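You operate a simulated robot arm through the tools that you are given. There is no shell and no other tool. Be economical: measure what you need, move in short steps, check, and stop when the job is done.

You are at the controls of a simulated robot arm. One attempt, no reset.

Task
Take the green can marked "OIL" from the white table and leave it on top of the grey dusty filter. Put the green cap from the white table in the parts tray and the blue cap on the tiled table. Put one of the blue blocks from the white table on the grey table. Put the numbered reel from the grey table on the yellow card there. Fetch the blue band and stand it on top of the orange block. Open the clips box lid. Do these in any order. Set down upright: green can, blue block, numbered reel, blue band.

It is judged by the outcome, as a careful person would: the job done as asked, and still so three seconds after it is handed in. It fails if anything else is knocked over, pushed out of place, dropped, spilled or broken. Lids that push on must go on centred and level and be pressed home; caps that screw on are set level and turned clockwise until they are tight.

Robot
A 7-joint arm with a two-finger parallel gripper on a trunk, on a base that drives. Base frame: it is fixed to the floor where the robot stands at the start and does not move with it; the origin is under the middle of the robot, x ahead of it, y to its left, z up; the surface under the hand at the start is at about z = 0.8. Lengths are in m, angles in rad, forces in N, time in s.
With the tool pointing down near the work surface it reaches from about 0.22 to 0.74 m from the robot's upright axis, wherever it stands. Its first joint turns from -2.897 to 2.897 rad. Places, roughly: blue band (5x6x11 cm) [0.5, 3.4, 0.9]; blue block [1.5, 0, 0.75]; blue block (8x5x4 cm) [1.4, 0.1, 0.8]; cap [0.75, 0.25, 0.75]; clips box lid [-2.3, 6, 0.9]; dusty filter (6x6x13 cm) [0.4, 0.2, 0.9]; green can [0.5, 0, 0.75]; grey table [1, 3.1, 0.8]; numbered reel [0.5, 3, 0.75]; orange block (8x8x3 cm) [0.5, 3, 0.8]; parts tray [1.25, 0.25, 0.75]; tiled table [1, -0.6, 0.8]; yellow card [0.75, 3.25, 0.75]. Payload 1.57 kg.
Tool frame: the origin (TCP) lies between the finger pads and is the grasp point; the fingertips stand 0.03 m ahead of it; z points along the fingers, y is the line along which they close. The gripper opens to 0.11 m. The fingers are 0.024 m wide and 0.012 m thick; the gripper's body (0.048 by 0.112 m) begins 0.078 m behind the TCP.
Orientation is that of the tool frame in the base frame, as [roll, pitch, yaw] about the fixed x, y, z axes, in that order (R = Rz(yaw) Ry(pitch) Rx(roll)). With the fingers straight down and closing along the base's y, the tool's x points along the base's -x, its y along +y and its z along -z.

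Tools
- The arm moves only by the tool step_arm. Its argument "moves" is a list of rows, each a list of 3 entries, a list of its own where there are three numbers: the shift along the tool's x, y, z in m, then the turn, a rotation vector about the tool's x, y, z in degrees, then the opening, from 0 (shut) to 1 (fully open). In form: [[[x, y, z], [rx, ry, rz], hand], ...]. A call has 1 to 20 rows; each row shifts and turns the commanded pose from where the row before left it, along the tool's axes as they then stand. A row lasts 0.2 s, in which the tool goes at most 0.05 m and 0.15 rad; a call with a longer step from one row to the next is refused whole, and so is a gripper value outside its range. A pose out of reach is approached as far as the arm can. The call stops where the force on the tool passes 40 N (or 10 N more than at its start, if that is more) or the arm is blocked; 0.2 s more then pass. The fingers move at their own pace (about 0.045 m/s each) and stop on an object; they squeeze with about 25 N. The grip force told is the motor's: it shows also when the fingers shut on nothing. Time passes only in rows, and 0.2 s behind the last, so rows that do not move let the fingers close. It gives the time, the measured TCP pose, the force on the tool (base axes), the opening and the grip force at its end, in the units of the frame above (readings bear some noise), with the torque about the TCP (base axes, N m) and any sound that the robot's microphone picked up.
- Cameras (640 x 400 px; columns grow to the right, rows downward): "scene" is now at [0.0161, 0.1223, 1.5138]; the picture's right is [-0.40, -0.92, 0.00], its down [-0.65, 0.28, -0.71] and it looks along [0.65, -0.28, -0.70] (base axes); focal length 276 px, centre (320, 200). "wrist" rides on the gripper at [0.07, 0.016, -0.141] in the tool frame; the picture's right is [-0.23, 0.97, 0.00], its down [-0.86, -0.20, -0.48] and it looks along [-0.47, -0.11, 0.88] (tool axes); focal length 222 px, centre (320, 200). There is no depth. A picture from a camera that has moved, and an enlarged one, comes with that camera's place and axes in the base frame and with its lens.
- camera(camera): a new picture of that camera. It takes no simulated time.
- move_column(by): slides the trunk up (or, below 0, down) by that many m; the arm and the scene camera ride with it, the base frame stays. It gives what a move gives, with no picture.
- steer(legs): drives the robot by 1 to 6 legs, each [ahead, turn to the left] in m and rad, along the robot's own axes; the way and the turn of a leg run together, so that a leg with both is an arc; at most 1.5 m and 3.142 rad a leg. The arm and the cameras ride along, it lands a little off, and it stops where it bumps. It gives what a move gives.
- head_to(pan, tilt): turns the head with the scene camera to pan (to the left, within 2.705 rad either way) and tilt (down, from -0.506 to 1.204), counted from straight ahead of the robot. It gives what a move gives.
- enlarge(camera, box): a new picture of the part [left, top, right, bottom] of that camera's present view, enlarged. It takes no simulated time.
- finish_job(): hands the job in; it is judged then, once.

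Work in short steps. Places have to be worked out from the pictures, the camera data and where the tool is seen: move nearer, look again, correct. Check each grasp and each placing, and mend what went wrong. You have 196 turns and 162 pictures in all, those below and enlarged ones among them. Open the gripper and draw the arm clear of the work before you hand the job in, unless the task says otherwise.

The tools are called by a JSON object that holds its "fn" and its "kwargs". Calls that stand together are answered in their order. step_arm: Moves the arm, as the interface text tells. Its arguments: {"type":"object","properties":{"moves":{"type":"array","items":{"type":"array"}}},"required":["moves"]} The other tools are called the same way: move_column (by) slides the trunk up or down; steer (legs) drives the base; head_to (pan, tilt) turns the head that bears the scene camera; camera (camera) takes a picture; enlarge (camera, box) takes an enlarged picture of a part of a camera's view; finish_job () hands the job in.

At the start:

```text
time_s: 0.0
eef_pos: [0.4944, 0.1142, 1.1659]
tcp_rot: [3.141, 0.0, 3.141]
wrist_force: [-0.1, -0.4, 0.0]
moment: [-0.02, 0.02, 0.01]
opening: 0.1098
grasp_force: 0.2
trunk travel left (down, up): [-0.45, 0.14]
robot x, y, heading: [0.0001, 0.0011, -0.0]
head pan, tilt: [-0.412, 0.782]
```

scene: 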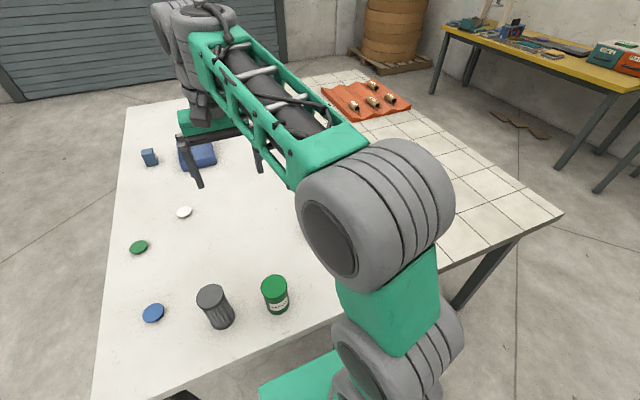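
wrist: 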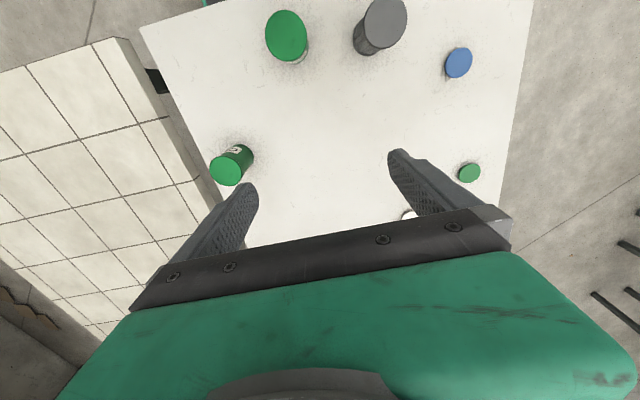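

The view is partly blocked by the arm. I'll enlarge both pictures to read the cans' labels.

{"fn": "enlarge", "kwargs": {"camera": "wrist", "box": [180, 0, 520, 212]}}

{"fn": "enlarge", "kwargs": {"camera": "scene", "box": [100, 130, 340, 400]}}

{"fn": "head_to", "kwargs": {"pan": 0.3, "tilt": 0.8}}

{"fn": "camera", "kwargs": {"camera": "scene"}}

```text
1.88 times, centred on (350, 106) of wrist
camera zoom: at [0.4257, 0.1297, 1.3074], right [0.23, 0.97, 0.0], down [0.86, -0.2, 0.48], along [0.47, -0.11, -0.88], focal length 418 px, centre (264, 377)
```

zoom: 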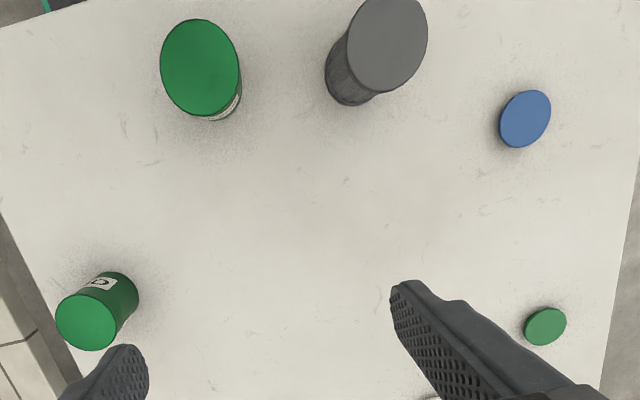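

```text
1.48 times, centred on (220, 265) of scene
camera zoom: at [0.0161, 0.1223, 1.5138], right [-0.4, -0.92, 0.0], down [-0.65, 0.28, -0.71], along [0.65, -0.28, -0.7], focal length 409 px, centre (468, 104)
```

zoom: 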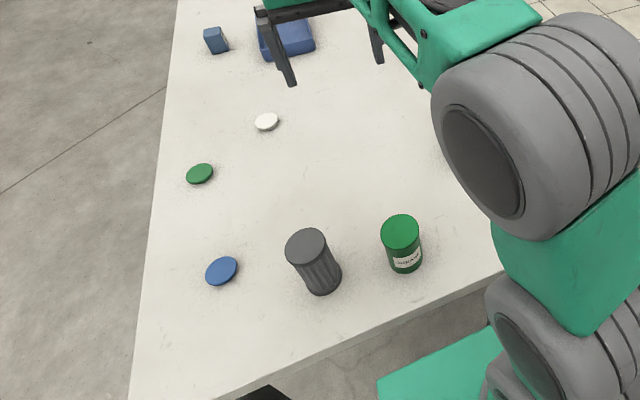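

```text
time_s: 1.1
eef_pos: [0.496, 0.1143, 1.1652]
tcp_rot: [-3.141, 0.0, -3.141]
wrist_force: [0.0, 0.3, -0.5]
moment: [0.0, -0.01, 0.0]
opening: 0.1102
grasp_force: 0.1
trunk travel left (down, up): [-0.45, 0.14]
robot x, y, heading: [-0.0014, -0.0008, 0.004]
head pan, tilt: [0.3, 0.799]
```

```text
157 pictures are left
camera scene: at [0.0185, 0.1788, 1.5123], right [0.29, -0.96, 0.0], down [-0.69, -0.21, -0.7], along [0.67, 0.21, -0.72], focal length 276 px, centre (320, 200)
```

scene: 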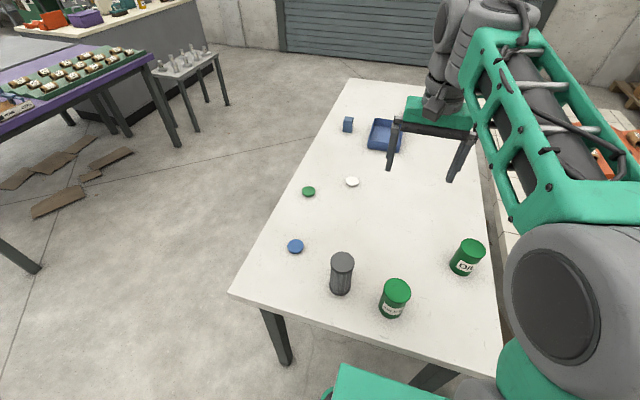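

Two green cans; I'll confirm which is OIL and see the far end of the table.

{"fn": "enlarge", "kwargs": {"camera": "scene", "box": [260, 220, 500, 370]}}

{"fn": "enlarge", "kwargs": {"camera": "scene", "box": [280, 70, 500, 220]}}

```text
2.67 times, centred on (380, 295) of scene
camera zoom: at [0.0185, 0.1788, 1.5123], right [0.29, -0.96, 0.0], down [-0.69, -0.21, -0.7], along [0.67, 0.21, -0.72], focal length 737 px, centre (160, -53)
```

zoom: 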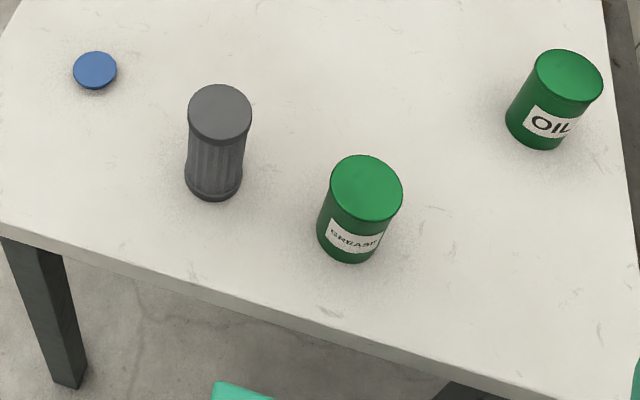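

```text
2.67 times, centred on (390, 145) of scene
camera zoom: at [0.0185, 0.1788, 1.5123], right [0.29, -0.96, 0.0], down [-0.69, -0.21, -0.7], along [0.67, 0.21, -0.72], focal length 737 px, centre (133, 347)
```

zoom: 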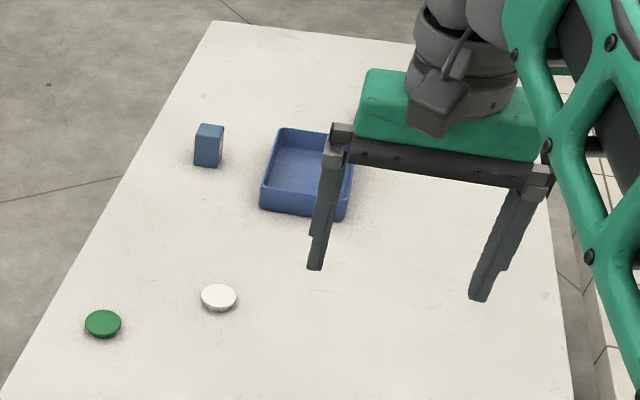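

OIL can judged at (0.535, -0.083), top ≈0.90; filter at (0.375, 0.235), top ≈0.93. I'll move above the OIL can and look.

{"fn": "step_arm", "kwargs": {"moves": [[[-0.008, -0.0394, 0], [0, 0, 0], 1], [[-0.008, -0.0394, 0], [0, 0, 0], 1], [[-0.008, -0.0394, 0], [0, 0, 0], 1], [[-0.008, -0.0394, 0], [0, 0, 0], 1], [[-0.008, -0.0394, 0], [0, 0, 0], 1], [[0, 0, 0.04], [0, 0, 0], 1], [[0, 0, 0.04], [0, 0, 0], 1], [[0, 0, 0.04], [0, 0, 0], 1], [[0, 0, 0.03], [0, 0, 0], 1]]}}

{"fn": "camera", "kwargs": {"camera": "wrist"}}

{"fn": "camera", "kwargs": {"camera": "scene"}}

```text
time_s: 3.1
eef_pos: [0.5369, -0.0826, 1.0167]
tcp_rot: [3.141, 0.0, -3.141]
wrist_force: [0.4, 0.6, 0.1]
moment: [-0.04, 0.01, 0.0]
opening: 0.1099
grasp_force: 0.0
trunk travel left (down, up): [-0.45, 0.14]
robot x, y, heading: [-0.0005, 0.0008, -0.002]
head pan, tilt: [0.3, 0.799]
```

```text
154 pictures are left
camera wrist: at [0.4675, -0.0671, 1.1575], right [0.23, 0.97, 0.0], down [0.85, -0.2, 0.48], along [0.47, -0.11, -0.88], focal length 222 px, centre (320, 200)
```

wrist: 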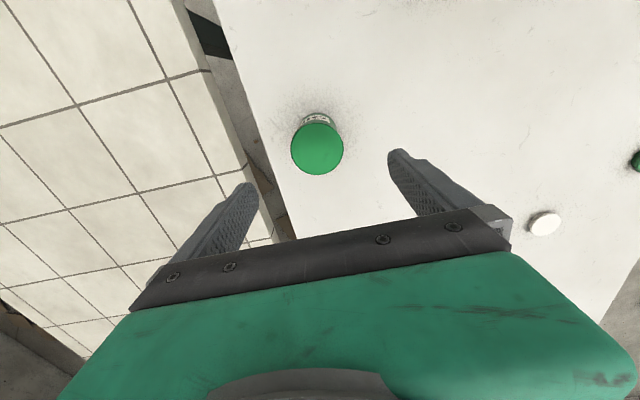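

```text
153 pictures are left
camera scene: at [0.0186, 0.1788, 1.5124], right [0.3, -0.96, 0.0], down [-0.68, -0.21, -0.7], along [0.67, 0.21, -0.72], focal length 276 px, centre (320, 200)
```

scene: 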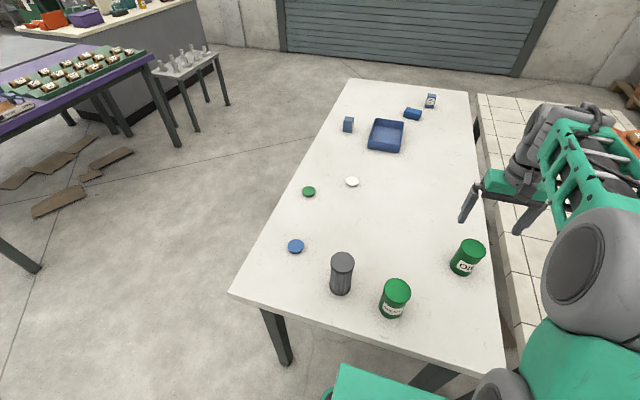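

The can is centred at (0.537, -0.086). I'll descend and close.

{"fn": "step_arm", "kwargs": {"moves": [[[0, -0.003, 0.04], [0, 0, 0], 1], [[0, 0, 0.04], [0, 0, 0], 1], [[0, 0, 0.04], [0, 0, 0], 1], [[0, 0, 0.037], [0, 0, 0], 1], [[0, 0, 0], [0, 0, 0], 0], [[0, 0, 0], [0, 0, 0], 0], [[0, 0, 0], [0, 0, 0], 0], [[0, 0, 0], [0, 0, 0], 0], [[0, 0, 0], [0, 0, 0], 0]]}}

{"fn": "camera", "kwargs": {"camera": "wrist"}}

```text
time_s: 5.1
eef_pos: [0.5353, -0.0863, 0.8581]
tcp_rot: [3.141, 0.002, 3.141]
wrist_force: [0.0, -0.7, -0.1]
moment: [0.01, -0.07, -0.03]
opening: 0.0614
grasp_force: 25.5
trunk travel left (down, up): [-0.45, 0.14]
robot x, y, heading: [0.0006, 0.0003, -0.001]
head pan, tilt: [0.3, 0.799]
```

```text
152 pictures are left
camera wrist: at [0.4655, -0.0709, 1.0], right [0.23, 0.97, 0.0], down [0.86, -0.2, 0.48], along [0.47, -0.11, -0.88], focal length 222 px, centre (320, 200)
```

wrist: 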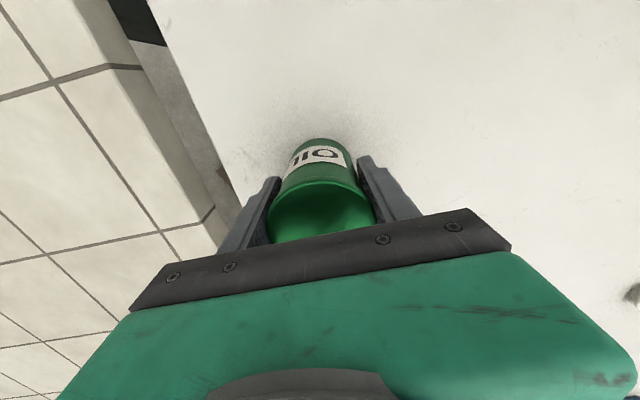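

Held. Lift and carry over the filter at about z = 1.06.

{"fn": "step_arm", "kwargs": {"moves": [[[0, 0, -0.04], [0, 0, 0], 0], [[0, 0, -0.04], [0, 0, 0], 0], [[0, 0, -0.04], [0, 0, 0], 0], [[0, 0, -0.04], [0, 0, 0], 0], [[0, 0, -0.04], [0, 0, 0], 0], [[0.02, 0.0402, 0], [0, 0, 0], 0], [[0.02, 0.0402, 0], [0, 0, 0], 0], [[0.02, 0.0402, 0], [0, 0, 0], 0], [[0.02, 0.0402, 0], [0, 0, 0], 0], [[0.02, 0.0402, 0], [0, 0, 0], 0], [[0.02, 0.0402, 0], [0, 0, 0], 0], [[0.02, 0.0402, 0], [0, 0, 0], 0], [[0.02, 0.0402, 0], [0, 0, 0], 0], [[0, 0, 0], [0, 0, 0], 0]]}}

{"fn": "camera", "kwargs": {"camera": "wrist"}}

{"fn": "camera", "kwargs": {"camera": "scene"}}

```text
time_s: 8.1
eef_pos: [0.3738, 0.238, 1.0596]
tcp_rot: [3.141, 0.0, 3.141]
wrist_force: [0.1, -0.6, -2.2]
moment: [0.0, -0.04, -0.04]
opening: 0.0613
grasp_force: 24.9
trunk travel left (down, up): [-0.45, 0.14]
robot x, y, heading: [0.0017, -0.0029, -0.003]
head pan, tilt: [0.3, 0.799]
```

```text
151 pictures are left
camera wrist: at [0.3047, 0.2532, 1.2008], right [0.23, 0.97, 0.0], down [0.85, -0.2, 0.48], along [0.47, -0.11, -0.88], focal length 222 px, centre (320, 200)
```

wrist: 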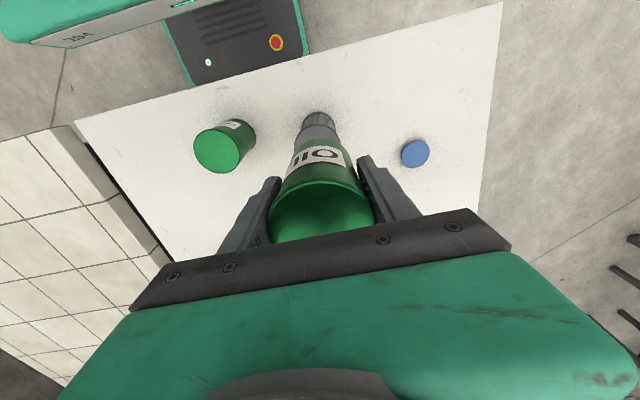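

```text
150 pictures are left
camera scene: at [0.0185, 0.1792, 1.5123], right [0.3, -0.96, 0.0], down [-0.68, -0.21, -0.7], along [0.67, 0.21, -0.72], focal length 276 px, centre (320, 200)
```

scene: 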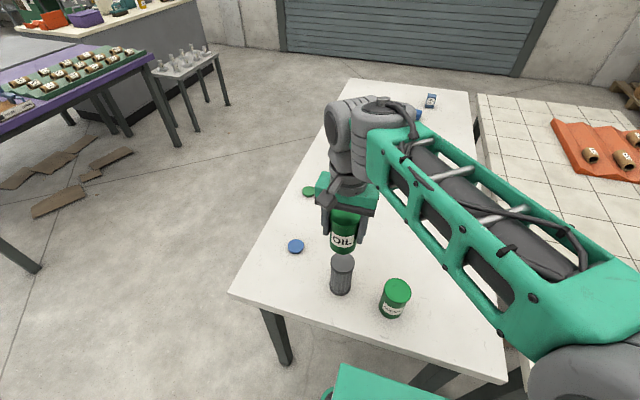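

Check alignment with a zoom before lowering.

{"fn": "enlarge", "kwargs": {"camera": "scene", "box": [280, 200, 420, 300]}}

{"fn": "enlarge", "kwargs": {"camera": "wrist", "box": [250, 100, 400, 200]}}

```text
4.00 times, centred on (350, 250) of scene
camera zoom: at [0.0185, 0.1792, 1.5123], right [0.3, -0.96, 0.0], down [-0.68, -0.21, -0.7], along [0.67, 0.21, -0.72], focal length 1105 px, centre (200, 0)
```

zoom: 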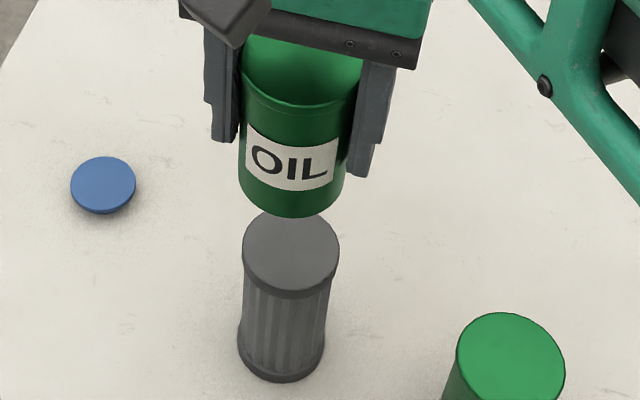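

```text
4.00 times, centred on (325, 150) of wrist
camera zoom: at [0.3047, 0.2532, 1.2008], right [0.23, 0.97, 0.0], down [0.85, -0.2, 0.48], along [0.47, -0.11, -0.88], focal length 888 px, centre (300, 400)
```

zoom: 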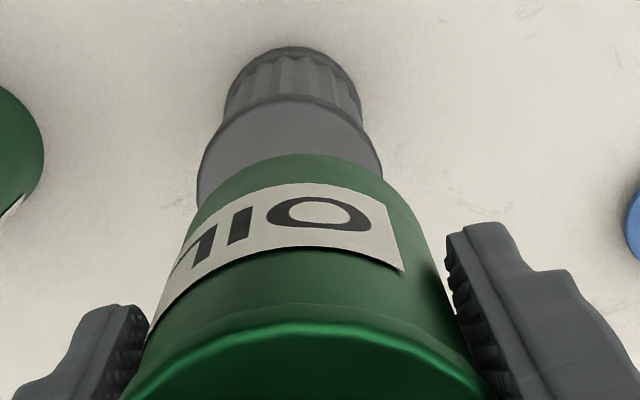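

Filter top centre ≈(0.376, 0.234); shift a few mm and lower gently until contact.

{"fn": "step_arm", "kwargs": {"moves": [[[-0.002, -0.003, 0.02], [0, 0, 0], 0], [[0, 0, 0.02], [0, 0, 0], 0], [[0, 0, 0.018], [0, 0, 0], 0], [[0, 0, 0.003], [0, 0, 0], 0], [[0, 0, 0.003], [0, 0, 0], 0], [[0, 0, 0], [0, 0, 0], 0]]}}

{"fn": "enlarge", "kwargs": {"camera": "scene", "box": [280, 200, 420, 300]}}

```text
time_s: 9.5
eef_pos: [0.3776, 0.2311, 0.9959]
tcp_rot: [-3.141, 0.0, -3.14]
wrist_force: [0.3, 0.8, -3.1]
moment: [0.05, 0.01, 0.01]
opening: 0.0611
grasp_force: 25.4
trunk travel left (down, up): [-0.45, 0.14]
robot x, y, heading: [-0.0004, -0.0002, 0.001]
head pan, tilt: [0.3, 0.799]
```

```text
4.00 times, centred on (350, 250) of scene
camera zoom: at [0.0186, 0.179, 1.5123], right [0.3, -0.96, 0.0], down [-0.68, -0.21, -0.7], along [0.67, 0.21, -0.72], focal length 1105 px, centre (200, 0)
```

zoom: 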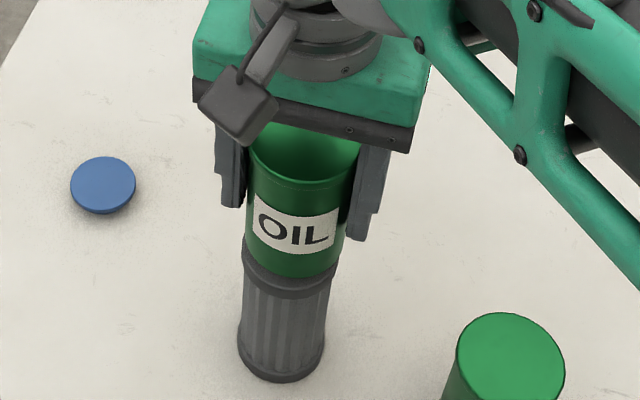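

Nearly there; nudge y +2 mm and continue in 2 mm steps.

{"fn": "step_arm", "kwargs": {"moves": [[[0, 0.002, 0.002], [0, 0, 0], 0], [[0, 0, 0.002], [0, 0, 0], 0], [[0, 0, 0.002], [0, 0, 0], 0], [[0, 0, 0], [0, 0, 0], 0]]}}

```text
time_s: 10.5
eef_pos: [0.377, 0.235, 0.9899]
tcp_rot: [-3.141, 0.001, -3.141]
wrist_force: [-0.4, -0.1, -3.3]
moment: [-0.01, 0.0, -0.02]
opening: 0.0612
grasp_force: 25.0
trunk travel left (down, up): [-0.45, 0.14]
robot x, y, heading: [-0.0036, -0.0041, 0.0]
head pan, tilt: [0.3, 0.799]
```

No contact yet; keep stepping down.

{"fn": "step_arm", "kwargs": {"moves": [[[0, 0, 0.0015], [0, 0, 0], 0], [[0, 0, 0.0015], [0, 0, 0], 0], [[0, 0, 0], [0, 0, 0], 0]]}}

{"fn": "enlarge", "kwargs": {"camera": "scene", "box": [280, 200, 420, 300]}}

{"fn": "enlarge", "kwargs": {"camera": "wrist", "box": [250, 100, 400, 200]}}

```text
time_s: 11.3
eef_pos: [0.3767, 0.2346, 0.9848]
tcp_rot: [-3.141, 0.0, -3.141]
wrist_force: [0.0, 0.5, -3.2]
moment: [-0.01, 0.0, 0.01]
opening: 0.0614
grasp_force: 25.5
trunk travel left (down, up): [-0.45, 0.14]
robot x, y, heading: [0.003, -0.0013, 0.003]
head pan, tilt: [0.3, 0.799]
```

```text
4.00 times, centred on (350, 250) of scene
camera zoom: at [0.0186, 0.179, 1.5123], right [0.3, -0.96, 0.0], down [-0.68, -0.21, -0.7], along [0.67, 0.21, -0.72], focal length 1105 px, centre (200, 0)
```

zoom: 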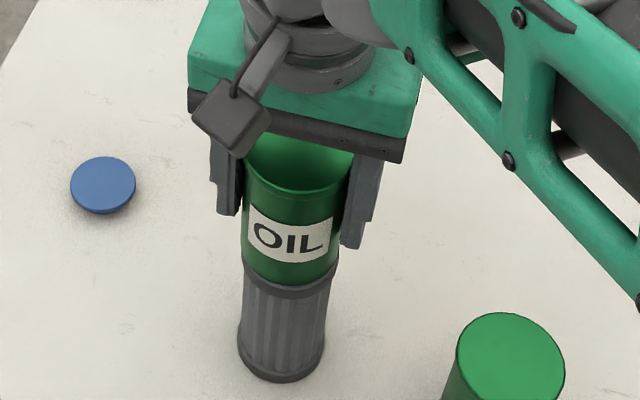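

```text
4.00 times, centred on (325, 150) of wrist
camera zoom: at [0.3076, 0.2503, 1.1275], right [0.23, 0.97, 0.0], down [0.86, -0.2, 0.48], along [0.47, -0.11, -0.88], focal length 888 px, centre (300, 400)
```

zoom: 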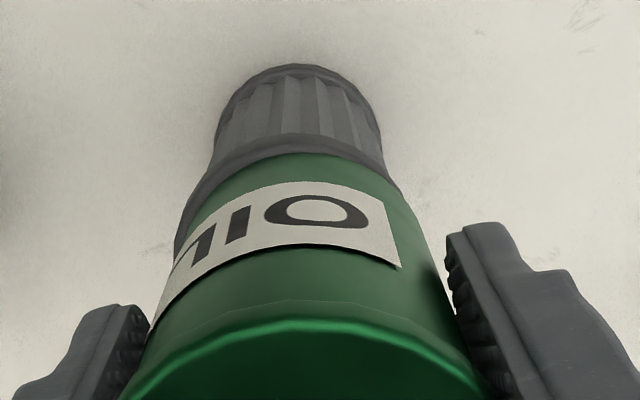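

Alignment good. Continue down until the force shows contact.

{"fn": "step_arm", "kwargs": {"moves": [[[0, 0, 0.0015], [0, 0, 0], 0], [[0, 0, 0.0015], [0, 0, 0], 0], [[0, 0, 0], [0, 0, 0], 0]]}}

```text
time_s: 12.1
eef_pos: [0.377, 0.2336, 0.9847]
tcp_rot: [3.141, 0.003, 3.141]
wrist_force: [0.2, -1.0, 16.1]
moment: [-0.41, -0.1, -0.15]
opening: 0.0615
grasp_force: 25.1
trunk travel left (down, up): [-0.45, 0.14]
robot x, y, heading: [-0.0025, 0.0007, 0.0]
head pan, tilt: [0.3, 0.799]
```

Contact made. Relieve slightly, open, then rise.

{"fn": "step_arm", "kwargs": {"moves": [[[0, 0, -0.0015], [0, 0, 0], 0], [[0, 0, 0], [0, 0, 0], 0.75], [[0, 0, 0], [0, 0, 0], 0.85], [[0, 0, 0], [0, 0, 0], 0.95], [[0, 0, 0], [0, 0, 0], 1], [[0, 0, -0.02], [0, 0, 0], 1], [[0, 0, -0.04], [0, 0, 0], 1], [[0, 0, -0.04], [0, 0, 0], 1], [[0, 0, -0.04], [0, 0, 0], 1]]}}

{"fn": "camera", "kwargs": {"camera": "scene"}}

{"fn": "camera", "kwargs": {"camera": "wrist"}}

```text
time_s: 14.1
eef_pos: [0.3774, 0.2312, 1.1241]
tcp_rot: [3.141, 0.001, -3.14]
wrist_force: [-0.6, 0.3, 0.6]
moment: [-0.02, -0.03, -0.01]
opening: 0.1099
grasp_force: 0.0
trunk travel left (down, up): [-0.45, 0.14]
robot x, y, heading: [-0.0004, 0.0007, 0.001]
head pan, tilt: [0.3, 0.799]
```

```text
144 pictures are left
camera scene: at [0.0184, 0.1788, 1.5123], right [0.3, -0.96, 0.0], down [-0.68, -0.21, -0.7], along [0.67, 0.21, -0.72], focal length 276 px, centre (320, 200)
```

scene: 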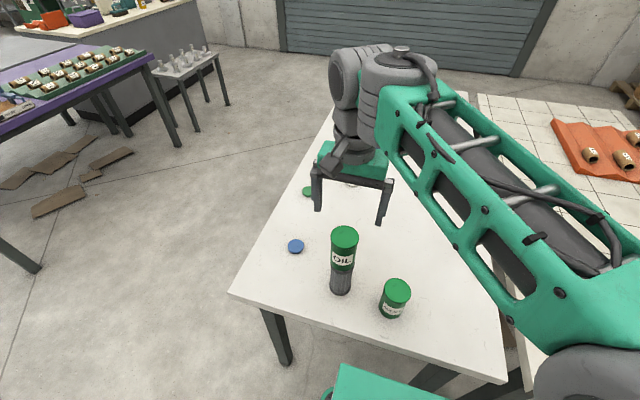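

```text
143 pictures are left
camera wrist: at [0.3083, 0.2489, 1.2661], right [0.23, 0.97, 0.0], down [0.86, -0.2, 0.48], along [0.47, -0.11, -0.88], focal length 222 px, centre (320, 200)
```

wrist: 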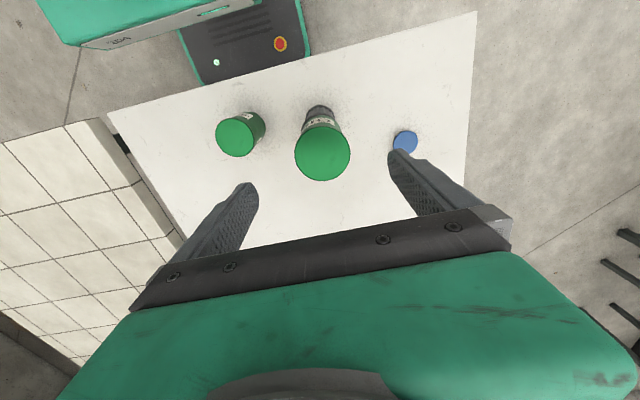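

OIL can is standing on the filter. Next I look to the right at the tiled table for placing the blue cap.

{"fn": "head_to", "kwargs": {"pan": -1.0, "tilt": 0.8}}

{"fn": "camera", "kwargs": {"camera": "scene"}}

{"fn": "head_to", "kwargs": {"pan": 1.2, "tilt": 0.5}}

{"fn": "camera", "kwargs": {"camera": "scene"}}

```text
time_s: 15.6
eef_pos: [0.3774, 0.233, 1.1249]
tcp_rot: [3.141, 0.0, -3.14]
wrist_force: [0.4, -0.2, -0.1]
moment: [0.0, 0.01, 0.03]
opening: 0.1099
grasp_force: 0.1
trunk travel left (down, up): [-0.45, 0.14]
robot x, y, heading: [0.0001, 0.0009, -0.001]
head pan, tilt: [-1.0, 0.799]
```

```text
142 pictures are left
camera scene: at [-0.015, 0.0871, 1.5124], right [-0.84, -0.54, 0.0], down [-0.39, 0.6, -0.7], along [0.38, -0.59, -0.72], focal length 276 px, centre (320, 200)
```

scene: 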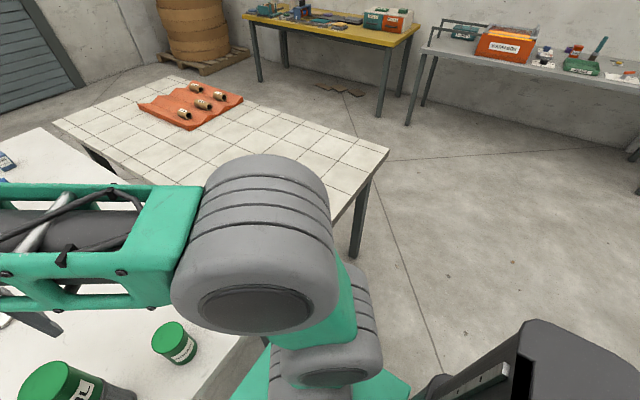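

```text
time_s: 17.6
eef_pos: [0.3778, 0.2333, 1.1239]
tcp_rot: [-3.141, -0.002, 3.141]
wrist_force: [-0.1, 0.6, 0.0]
moment: [0.0, 0.03, -0.04]
opening: 0.11
grasp_force: 0.0
trunk travel left (down, up): [-0.45, 0.14]
robot x, y, heading: [-0.0022, -0.003, -0.002]
head pan, tilt: [1.201, 0.499]
```

```text
141 pictures are left
camera scene: at [-0.0257, 0.2398, 1.5383], right [0.93, -0.36, 0.0], down [-0.17, -0.45, -0.88], along [0.32, 0.82, -0.48], focal length 276 px, centre (320, 200)
```

scene: 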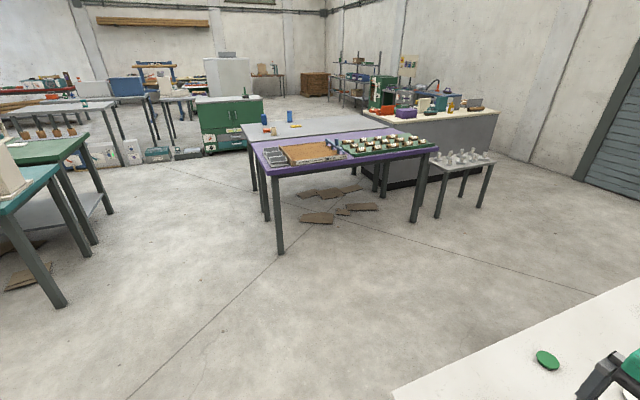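

Tiled table spans about x 0.28–1.75, y −0.91…−0.24. To reach the blue cap (≈(0.465, 0.397)) without passing the forearm over the stacked can, I'll raise the arm and shift the base left.

{"fn": "step_arm", "kwargs": {"moves": [[[0, 0, -0.04], [0, 0, 0], 1], [[0, 0, -0.04], [0, 0, 0], 1], [[0, 0, -0.04], [0, 0, 0], 1]]}}

{"fn": "steer", "kwargs": {"legs": [[-0.15, 0], [0, 1.571], [0.42, 0], [0, -1.571], [0.06, 0]]}}

{"fn": "head_to", "kwargs": {"pan": 0.0, "tilt": 0.9}}

{"fn": "camera", "kwargs": {"camera": "scene"}}

```text
time_s: 18.4
eef_pos: [0.3769, 0.2351, 1.2425]
tcp_rot: [3.141, -0.001, 3.139]
wrist_force: [0.1, 0.1, -0.3]
moment: [0.02, -0.01, 0.0]
opening: 0.11
grasp_force: 0.1
trunk travel left (down, up): [-0.45, 0.14]
robot x, y, heading: [-0.0015, -0.0006, 0.002]
head pan, tilt: [1.201, 0.499]
```

```text
time_s: 30.2
eef_pos: [0.2762, 0.6568, 1.2418]
tcp_rot: [3.141, 0.0, -3.112]
wrist_force: [-0.8, -0.3, 0.5]
moment: [0.01, 0.04, 0.01]
opening: 0.1103
grasp_force: 0.0
trunk travel left (down, up): [-0.45, 0.14]
robot x, y, heading: [-0.0918, 0.415, 0.027]
head pan, tilt: [1.201, 0.499]
```

```text
time_s: 31.6
eef_pos: [0.2753, 0.6559, 1.2422]
tcp_rot: [-3.141, 0.0, -3.112]
wrist_force: [-0.1, 0.9, 0.5]
moment: [0.01, -0.02, 0.02]
opening: 0.1099
grasp_force: 0.1
trunk travel left (down, up): [-0.45, 0.14]
robot x, y, heading: [-0.0959, 0.4105, 0.032]
head pan, tilt: [0.0, 0.901]
```

```text
140 pictures are left
camera scene: at [-0.0828, 0.5675, 1.5045], right [0.03, -1.0, 0.0], down [-0.78, -0.02, -0.62], along [0.62, 0.02, -0.78], focal length 276 px, centre (320, 200)
```

scene: 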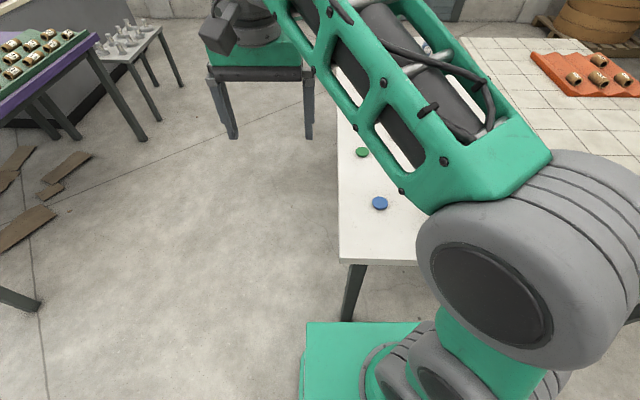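

Blue cap at ≈(0.463, 0.395). Move above it.

{"fn": "step_arm", "kwargs": {"moves": [[[-0.0257, -0.0381, 0], [0, 0, 0], 1], [[-0.0257, -0.0381, 0], [0, 0, 0], 1], [[-0.0257, -0.0381, 0], [0, 0, 0], 1], [[-0.0257, -0.0381, 0], [0, 0, 0], 1], [[-0.0257, -0.0381, 0], [0, 0, 0], 1], [[-0.0257, -0.0381, 0], [0, 0, 0], 1], [[-0.0257, -0.0381, 0], [0, 0, 0], 1], [[0, 0, 0.048], [0, 0, 0], 1], [[0, 0, 0.048], [0, 0, 0], 1], [[0, 0, 0.048], [0, 0, 0], 1], [[0, 0, 0.048], [0, 0, 0], 1], [[0, 0, 0.048], [0, 0, 0], 1], [[0, 0, 0.048], [0, 0, 0], 1]]}}

{"fn": "camera", "kwargs": {"camera": "wrist"}}

{"fn": "camera", "kwargs": {"camera": "scene"}}

```text
time_s: 34.4
eef_pos: [0.4632, 0.3966, 0.9538]
tcp_rot: [3.141, 0.001, -3.112]
wrist_force: [-0.1, 0.2, 1.0]
moment: [0.01, -0.04, -0.04]
opening: 0.11
grasp_force: 0.1
trunk travel left (down, up): [-0.45, 0.14]
robot x, y, heading: [-0.099, 0.4134, 0.033]
head pan, tilt: [0.0, 0.901]
```

```text
139 pictures are left
camera wrist: at [0.3934, 0.4102, 1.0953], right [0.2, 0.98, 0.0], down [0.86, -0.17, 0.48], along [0.47, -0.1, -0.88], focal length 222 px, centre (320, 200)
```

wrist: 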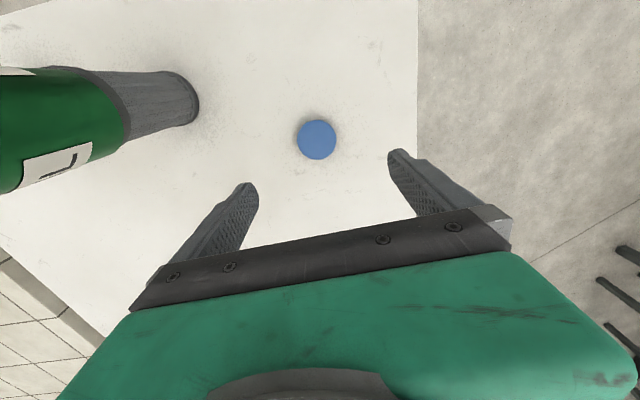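

```text
138 pictures are left
camera scene: at [-0.0828, 0.5673, 1.5045], right [0.03, -1.0, 0.0], down [-0.78, -0.02, -0.62], along [0.62, 0.02, -0.78], focal length 276 px, centre (320, 200)
```

scene: 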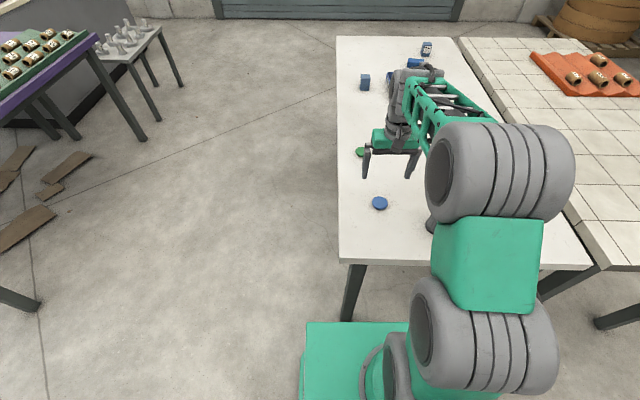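

Cap at ≈(0.460, 0.392). Descend to just above the table and grip.

{"fn": "step_arm", "kwargs": {"moves": [[[0.003, -0.004, 0.03], [0, 0, 0], 1], [[0, 0, 0.04], [0, 0, 0], 0.8], [[0, 0, 0.035], [0, 0, 0], 0.8], [[0, 0, 0.01], [0, 0, 0], 0.8], [[0, 0, 0], [0, 0, 0], 0.8]]}}

{"fn": "enlarge", "kwargs": {"camera": "wrist", "box": [200, 100, 460, 262]}}

```text
time_s: 35.6
eef_pos: [0.4595, 0.3905, 0.8378]
tcp_rot: [-3.141, 0.0, -3.112]
wrist_force: [-0.2, -0.7, 0.1]
moment: [0.04, 0.02, -0.01]
opening: 0.088
grasp_force: 0.0
trunk travel left (down, up): [-0.45, 0.14]
robot x, y, heading: [-0.0931, 0.4135, 0.027]
head pan, tilt: [0.0, 0.901]
```

```text
2.46 times, centred on (330, 181) of wrist
camera zoom: at [0.39, 0.4042, 0.9799], right [0.2, 0.98, 0.0], down [0.86, -0.17, 0.48], along [0.47, -0.1, -0.88], focal length 547 px, centre (295, 247)
```

zoom: 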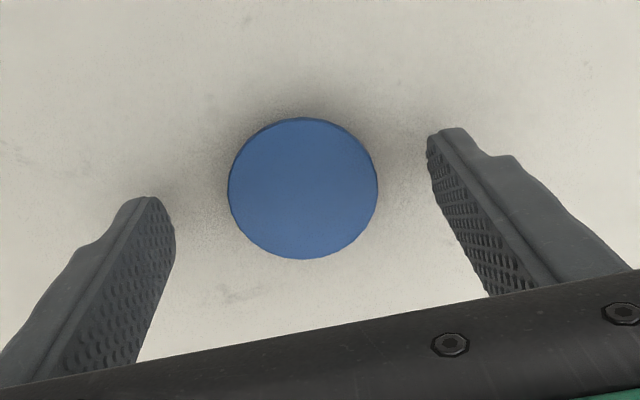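

Centred. Close, and lift a little.

{"fn": "step_arm", "kwargs": {"moves": [[[0, 0, 0], [0, 0, 0], 0.4], [[0, 0, 0], [0, 0, 0], 0.2], [[0, 0, 0], [0, 0, 0], 0], [[0, 0, 0], [0, 0, 0], 0], [[0, 0, -0.03], [0, 0, 0], 0], [[0, 0, -0.04], [0, 0, 0], 0], [[0, 0, -0.04], [0, 0, 0], 0]]}}

{"fn": "enlarge", "kwargs": {"camera": "wrist", "box": [200, 100, 460, 262]}}

```text
time_s: 37.2
eef_pos: [0.4597, 0.3898, 0.9487]
tcp_rot: [-3.142, -0.001, -3.113]
wrist_force: [-0.5, -0.3, 0.3]
moment: [0.01, -0.03, -0.04]
opening: 0.0469
grasp_force: 25.0
trunk travel left (down, up): [-0.45, 0.14]
robot x, y, heading: [-0.0975, 0.4094, 0.027]
head pan, tilt: [0.0, 0.901]
```

```text
2.46 times, centred on (330, 181) of wrist
camera zoom: at [0.3909, 0.4039, 1.0898], right [0.2, 0.98, 0.0], down [0.86, -0.17, 0.48], along [0.47, -0.1, -0.88], focal length 547 px, centre (295, 247)
```

zoom: 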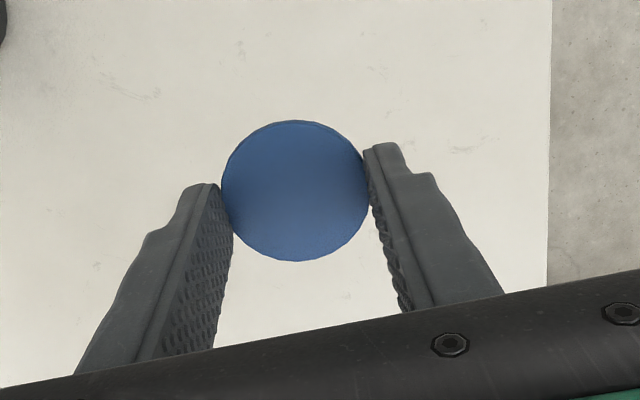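

Cap is held. Raise and drive to the right so the tiled table is in front.

{"fn": "step_arm", "kwargs": {"moves": [[[0, 0, -0.048], [0, 0, 0], 0], [[0, 0, -0.048], [0, 0, 0], 0], [[0, 0, -0.048], [0, 0, 0], 0], [[0, 0, -0.048], [0, 0, 0], 0], [[0, 0, -0.048], [0, 0, 0], 0], [[0, 0, -0.048], [0, 0, 0], 0]]}}

{"fn": "steer", "kwargs": {"legs": [[-0.08, -0.03], [0, -1.571], [0.65, 0], [0, 1.571], [0.08, 0]]}}

{"fn": "camera", "kwargs": {"camera": "scene"}}

```text
time_s: 38.6
eef_pos: [0.4588, 0.3897, 1.2374]
tcp_rot: [-3.141, -0.003, -3.112]
wrist_force: [-0.4, 0.5, -0.3]
moment: [0.01, 0.0, -0.01]
opening: 0.0467
grasp_force: 25.4
trunk travel left (down, up): [-0.45, 0.14]
robot x, y, heading: [-0.0958, 0.4129, 0.029]
head pan, tilt: [0.0, 0.901]
```

```text
time_s: 51.1
eef_pos: [0.4676, -0.2555, 1.2364]
tcp_rot: [3.141, -0.001, -3.11]
wrist_force: [0.2, 1.1, 0.0]
moment: [0.02, -0.01, 0.0]
opening: 0.0467
grasp_force: 25.2
trunk travel left (down, up): [-0.45, 0.14]
robot x, y, heading: [-0.0834, -0.2381, 0.028]
head pan, tilt: [0.0, 0.901]
```

```text
135 pictures are left
camera scene: at [-0.0733, -0.0798, 1.5044], right [0.03, -1.0, 0.0], down [-0.78, -0.02, -0.62], along [0.62, 0.02, -0.78], focal length 276 px, centre (320, 200)
```

scene: 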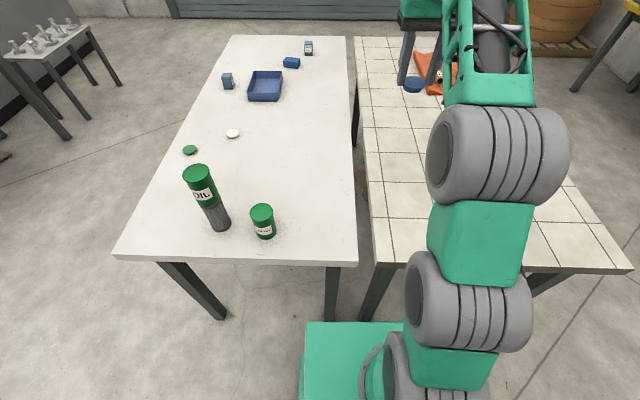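

Move to about (0.48, −0.45) over the tiled table and go down to z≈0.87.

{"fn": "step_arm", "kwargs": {"moves": [[[0, -0.039, 0], [0, 0, 0], 0], [[0, -0.039, 0], [0, 0, 0], 0], [[0, -0.039, 0], [0, 0, 0], 0], [[0, -0.039, 0], [0, 0, 0], 0], [[0, -0.039, 0], [0, 0, 0], 0], [[0, 0, 0.048], [0, 0, 0], 0], [[0, 0, 0.048], [0, 0, 0], 0], [[0, 0, 0.048], [0, 0, 0], 0], [[0, 0, 0.048], [0, 0, 0], 0], [[0, 0, 0.048], [0, 0, 0], 0], [[0, 0, 0.048], [0, 0, 0], 0], [[0, 0, 0.048], [0, 0, 0], 0], [[0, 0, 0.03], [0, 0, 0], 0]]}}

{"fn": "camera", "kwargs": {"camera": "scene"}}

{"fn": "camera", "kwargs": {"camera": "wrist"}}

```text
time_s: 51.8
eef_pos: [0.4726, -0.3403, 1.2375]
tcp_rot: [-3.138, 0.009, -3.114]
wrist_force: [3.2, 0.0, -4.5]
moment: [0.13, 0.1, 0.11]
opening: 0.0466
grasp_force: 25.8
trunk travel left (down, up): [-0.45, 0.14]
robot x, y, heading: [-0.0882, -0.2342, 0.036]
head pan, tilt: [0.0, 0.901]
stopped in row 3: the force on the tool passed its limit at 64 N (the readings are from after the stop); the commanded pose is now the measured one
```

```text
134 pictures are left
camera scene: at [-0.074, -0.0792, 1.5044], right [0.03, -1.0, 0.0], down [-0.78, -0.02, -0.62], along [0.62, 0.02, -0.78], focal length 276 px, centre (320, 200)
```

scene: 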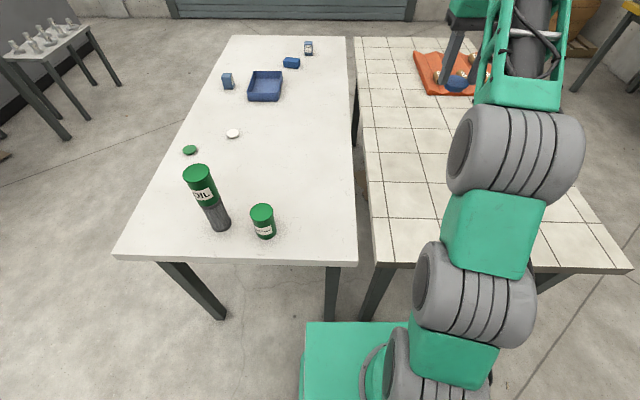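

```text
133 pictures are left
camera wrist: at [0.4019, -0.3272, 1.3781], right [0.2, 0.98, 0.0], down [0.86, -0.18, 0.49], along [0.48, -0.1, -0.87], focal length 222 px, centre (320, 200)
```

wrist: 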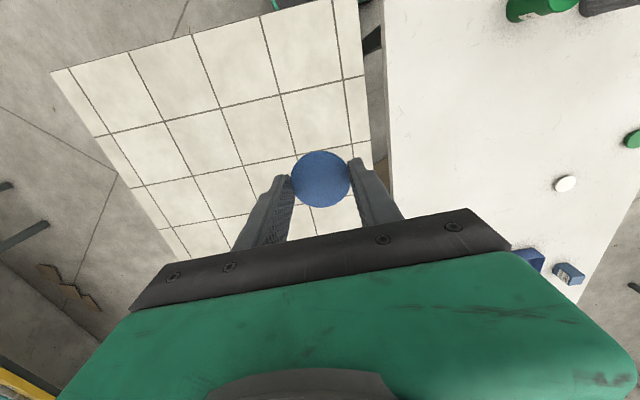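

A force spike with nothing nearby in view — perhaps a jerk of the arm. I'll go down first, slowly, then sideways.

{"fn": "step_arm", "kwargs": {"moves": [[[0, 0, 0.02], [0, 0, 0], 0], [[0, 0, 0.03], [0, 0, 0], 0], [[0, 0, 0.04], [0, 0, 0], 0], [[0, 0, 0.04], [0, 0, 0], 0], [[0, -0.02, 0.02], [0, 0, 0], 0], [[0, -0.025, 0], [0, 0, 0], 0], [[0, -0.025, 0], [0, 0, 0], 0], [[0, -0.025, 0], [0, 0, 0], 0]]}}

```text
time_s: 53.6
eef_pos: [0.4767, -0.4366, 1.0877]
tcp_rot: [-3.14, 0.009, -3.117]
wrist_force: [-0.2, 0.7, -0.6]
moment: [0.02, -0.01, -0.02]
opening: 0.0467
grasp_force: 25.2
trunk travel left (down, up): [-0.45, 0.14]
robot x, y, heading: [-0.0837, -0.2362, 0.033]
head pan, tilt: [0.0, 0.901]
```

Clear. Lower toward the tiles, correcting the small tilt.

{"fn": "step_arm", "kwargs": {"moves": [[[0, 0, 0.04], [0, 0.5, 0], 0], [[0, 0, 0.04], [0, 0, 0], 0], [[0, 0, 0.04], [0, 0, 0], 0], [[0, 0, 0.04], [0, 0, 0], 0], [[0, 0, 0.04], [0, 0, 0], 0], [[0, 0, 0.03], [0, 0, 0], 0], [[0, 0, 0.012], [0, 0, 0], 0], [[0, 0, 0], [0, 0, 0], 0]]}}

{"fn": "camera", "kwargs": {"camera": "scene"}}

```text
time_s: 55.4
eef_pos: [0.4771, -0.4373, 0.8447]
tcp_rot: [-3.138, 0.0, -3.117]
wrist_force: [-0.9, 0.2, -0.5]
moment: [0.0, 0.01, 0.01]
opening: 0.0465
grasp_force: 25.5
trunk travel left (down, up): [-0.45, 0.14]
robot x, y, heading: [-0.0851, -0.2363, 0.033]
head pan, tilt: [0.0, 0.901]
```

```text
132 pictures are left
camera scene: at [-0.074, -0.08, 1.5044], right [0.03, -1.0, 0.0], down [-0.78, -0.02, -0.62], along [0.62, 0.02, -0.78], focal length 276 px, centre (320, 200)
```

scene: 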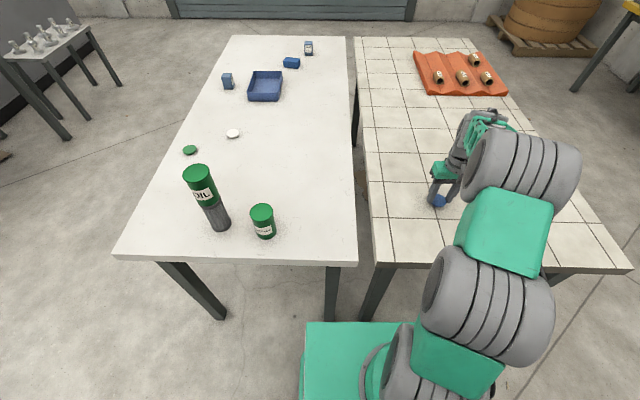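

Fine steps down until contact.

{"fn": "step_arm", "kwargs": {"moves": [[[0, 0, 0.002], [0, 0, 0], 0], [[0, 0, 0.002], [0, 0, 0], 0], [[0, 0, 0.002], [0, 0, 0], 0], [[0, 0, 0], [0, 0, 0], 0]]}}

{"fn": "enlarge", "kwargs": {"camera": "scene", "box": [390, 120, 520, 220]}}

```text
time_s: 56.4
eef_pos: [0.4764, -0.438, 0.8395]
tcp_rot: [-3.141, 0.0, -3.116]
wrist_force: [0.0, -0.8, -1.5]
moment: [0.01, 0.01, 0.03]
opening: 0.0464
grasp_force: 25.0
trunk travel left (down, up): [-0.45, 0.14]
robot x, y, heading: [-0.0852, -0.2379, 0.033]
head pan, tilt: [0.0, 0.901]
```

```text
4.00 times, centred on (455, 170) of scene
camera zoom: at [-0.074, -0.08, 1.5045], right [0.03, -1.0, 0.0], down [-0.78, -0.02, -0.62], along [0.62, 0.02, -0.78], focal length 1105 px, centre (-220, 320)
```

zoom: 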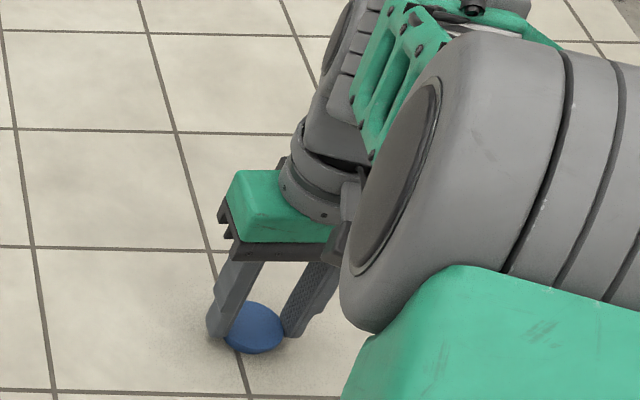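

Almost on the tiles; a few more millimetres.

{"fn": "step_arm", "kwargs": {"moves": [[[0, 0, 0.002], [0, 0, 0], 0], [[0, 0, 0.002], [0, 0, 0], 0], [[0, 0, 0], [0, 0, 0], 0]]}}

```text
time_s: 57.2
eef_pos: [0.4768, -0.4388, 0.8372]
tcp_rot: [-3.137, 0.006, -3.116]
wrist_force: [-0.6, 2.6, 18.0]
moment: [0.08, 0.05, -0.02]
opening: 0.0464
grasp_force: 24.9
trunk travel left (down, up): [-0.45, 0.14]
robot x, y, heading: [-0.0881, -0.2365, 0.029]
head pan, tilt: [0.0, 0.901]
```

Contact. Release and rise.

{"fn": "step_arm", "kwargs": {"moves": [[[0, 0, -0.0015], [0, 0, 0], 0], [[0, 0, 0], [0, 0, 0], 0.6], [[0, 0, 0], [0, 0, 0], 0.8], [[0, 0, 0], [0, 0, 0], 0.8], [[0, 0, -0.03], [0, 0, 0], 0.8], [[0, 0, -0.04], [0, 0, 0], 0.8], [[0, 0, -0.04], [0, 0, 0], 0.8], [[0, 0, -0.04], [0, 0, 0], 0.8], [[0, 0, -0.04], [0, 0, 0], 0.8]]}}

{"fn": "camera", "kwargs": {"camera": "wrist"}}

```text
time_s: 59.2
eef_pos: [0.476, -0.4347, 1.0267]
tcp_rot: [-3.14, -0.001, -3.119]
wrist_force: [-0.1, 0.1, -0.3]
moment: [0.02, -0.01, -0.03]
opening: 0.0879
grasp_force: 0.1
trunk travel left (down, up): [-0.45, 0.14]
robot x, y, heading: [-0.0875, -0.2331, 0.03]
head pan, tilt: [0.0, 0.901]
```

```text
130 pictures are left
camera wrist: at [0.4069, -0.4216, 1.1686], right [0.2, 0.98, 0.0], down [0.86, -0.18, 0.48], along [0.47, -0.1, -0.88], focal length 222 px, centre (320, 200)
```

wrist: 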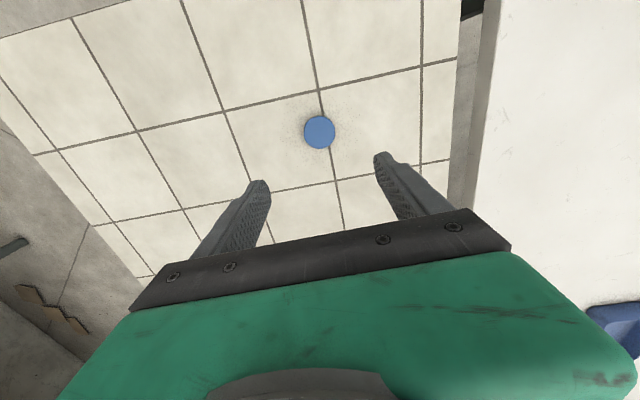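

Blue cap lies on the tiled table. Now retract the arm and drive around to the left side of the white table.

{"fn": "step_arm", "kwargs": {"moves": [[[0, 0, -0.03], [0, 0, 0], 1], [[0, 0, -0.03], [0, 0, 0], 1], [[0, 0, -0.03], [0, 0, 0], 1], [[0, 0, -0.03], [0, 0, 0], 1], [[0, 0, -0.03], [0, 0, 0], 1], [[0.02, 0.02, 0], [0, 0, 0], 1], [[0.02, 0.02, 0], [0, 0, 0], 1], [[0.02, 0.02, 0], [0, 0, 0], 1], [[0.02, 0.02, 0], [0, 0, 0], 1], [[0.02, 0.02, 0], [0, 0, 0], 1], [[0.02, 0.02, 0], [0, 0, 0], 1], [[0.02, 0.02, 0], [0, 0, 0], 1], [[0.02, 0.02, 0], [0, 0, 0], 1]]}}

{"fn": "steer", "kwargs": {"legs": [[-0.18, -0.03], [0, 1.571], [1.3, 0], [0, -1.571], [1.25, 0], [0, -1.571]]}}

{"fn": "camera", "kwargs": {"camera": "scene"}}

```text
time_s: 62.0
eef_pos: [0.313, -0.282, 1.1766]
tcp_rot: [-3.139, 0.001, -3.116]
wrist_force: [-0.5, 0.4, 0.3]
moment: [-0.03, -0.02, -0.03]
opening: 0.1098
grasp_force: 0.2
trunk travel left (down, up): [-0.45, 0.14]
robot x, y, heading: [-0.086, -0.2368, 0.029]
head pan, tilt: [0.0, 0.901]
```

```text
time_s: 87.1
eef_pos: [0.9695, 0.664, 1.1758]
tcp_rot: [-3.137, 0.0, 1.573]
wrist_force: [-0.6, -0.2, 0.5]
moment: [-0.05, 0.02, 0.0]
opening: 0.11
grasp_force: 0.0
trunk travel left (down, up): [-0.45, 0.14]
robot x, y, heading: [1.0273, 1.0587, -1.565]
head pan, tilt: [0.0, 0.901]
```

```text
129 pictures are left
camera scene: at [1.1826, 1.0475, 1.5044], right [-1.0, -0.01, 0.0], down [-0.01, 0.78, -0.62], along [0.0, -0.62, -0.78], focal length 276 px, centre (320, 200)
```

scene: 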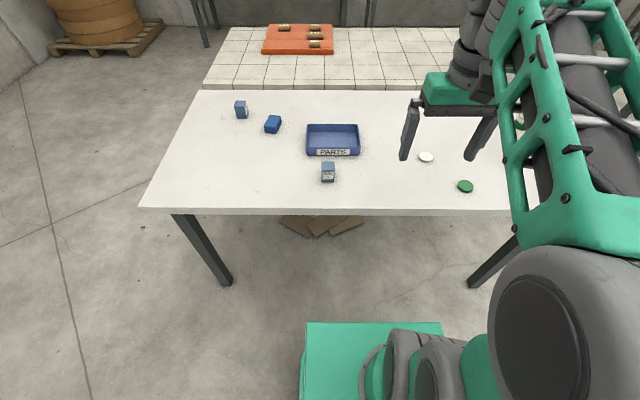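

Good view. Zoom in to tell the blue blocks apart.

{"fn": "enlarge", "kwargs": {"camera": "scene", "box": [210, 80, 390, 200]}}

{"fn": "steer", "kwargs": {"legs": [[0.22, 0]]}}

{"fn": "camera", "kwargs": {"camera": "scene"}}

```text
3.33 times, centred on (300, 140) of scene
camera zoom: at [1.1826, 1.0475, 1.5044], right [-1.0, -0.01, 0.0], down [-0.01, 0.78, -0.62], along [0.0, -0.62, -0.78], focal length 921 px, centre (387, 400)
```

zoom: 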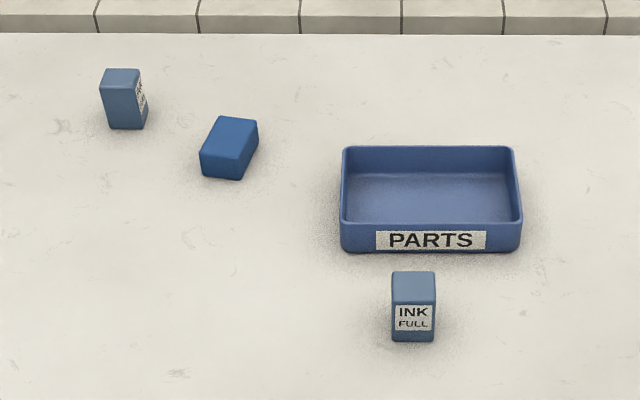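

```text
time_s: 88.8
eef_pos: [0.9735, 0.4419, 1.1759]
tcp_rot: [-3.14, -0.002, 1.574]
wrist_force: [0.1, 1.0, 0.4]
moment: [-0.03, 0.03, 0.0]
opening: 0.1101
grasp_force: 0.1
trunk travel left (down, up): [-0.45, 0.14]
robot x, y, heading: [1.0322, 0.8378, -1.559]
head pan, tilt: [0.0, 0.901]
```

```text
127 pictures are left
camera scene: at [1.1847, 0.8264, 1.5044], right [-1.0, -0.01, 0.0], down [-0.01, 0.78, -0.62], along [0.01, -0.62, -0.78], focal length 276 px, centre (320, 200)
```

scene: 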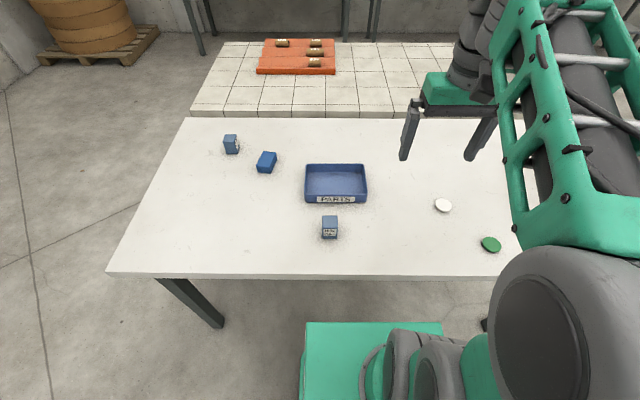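

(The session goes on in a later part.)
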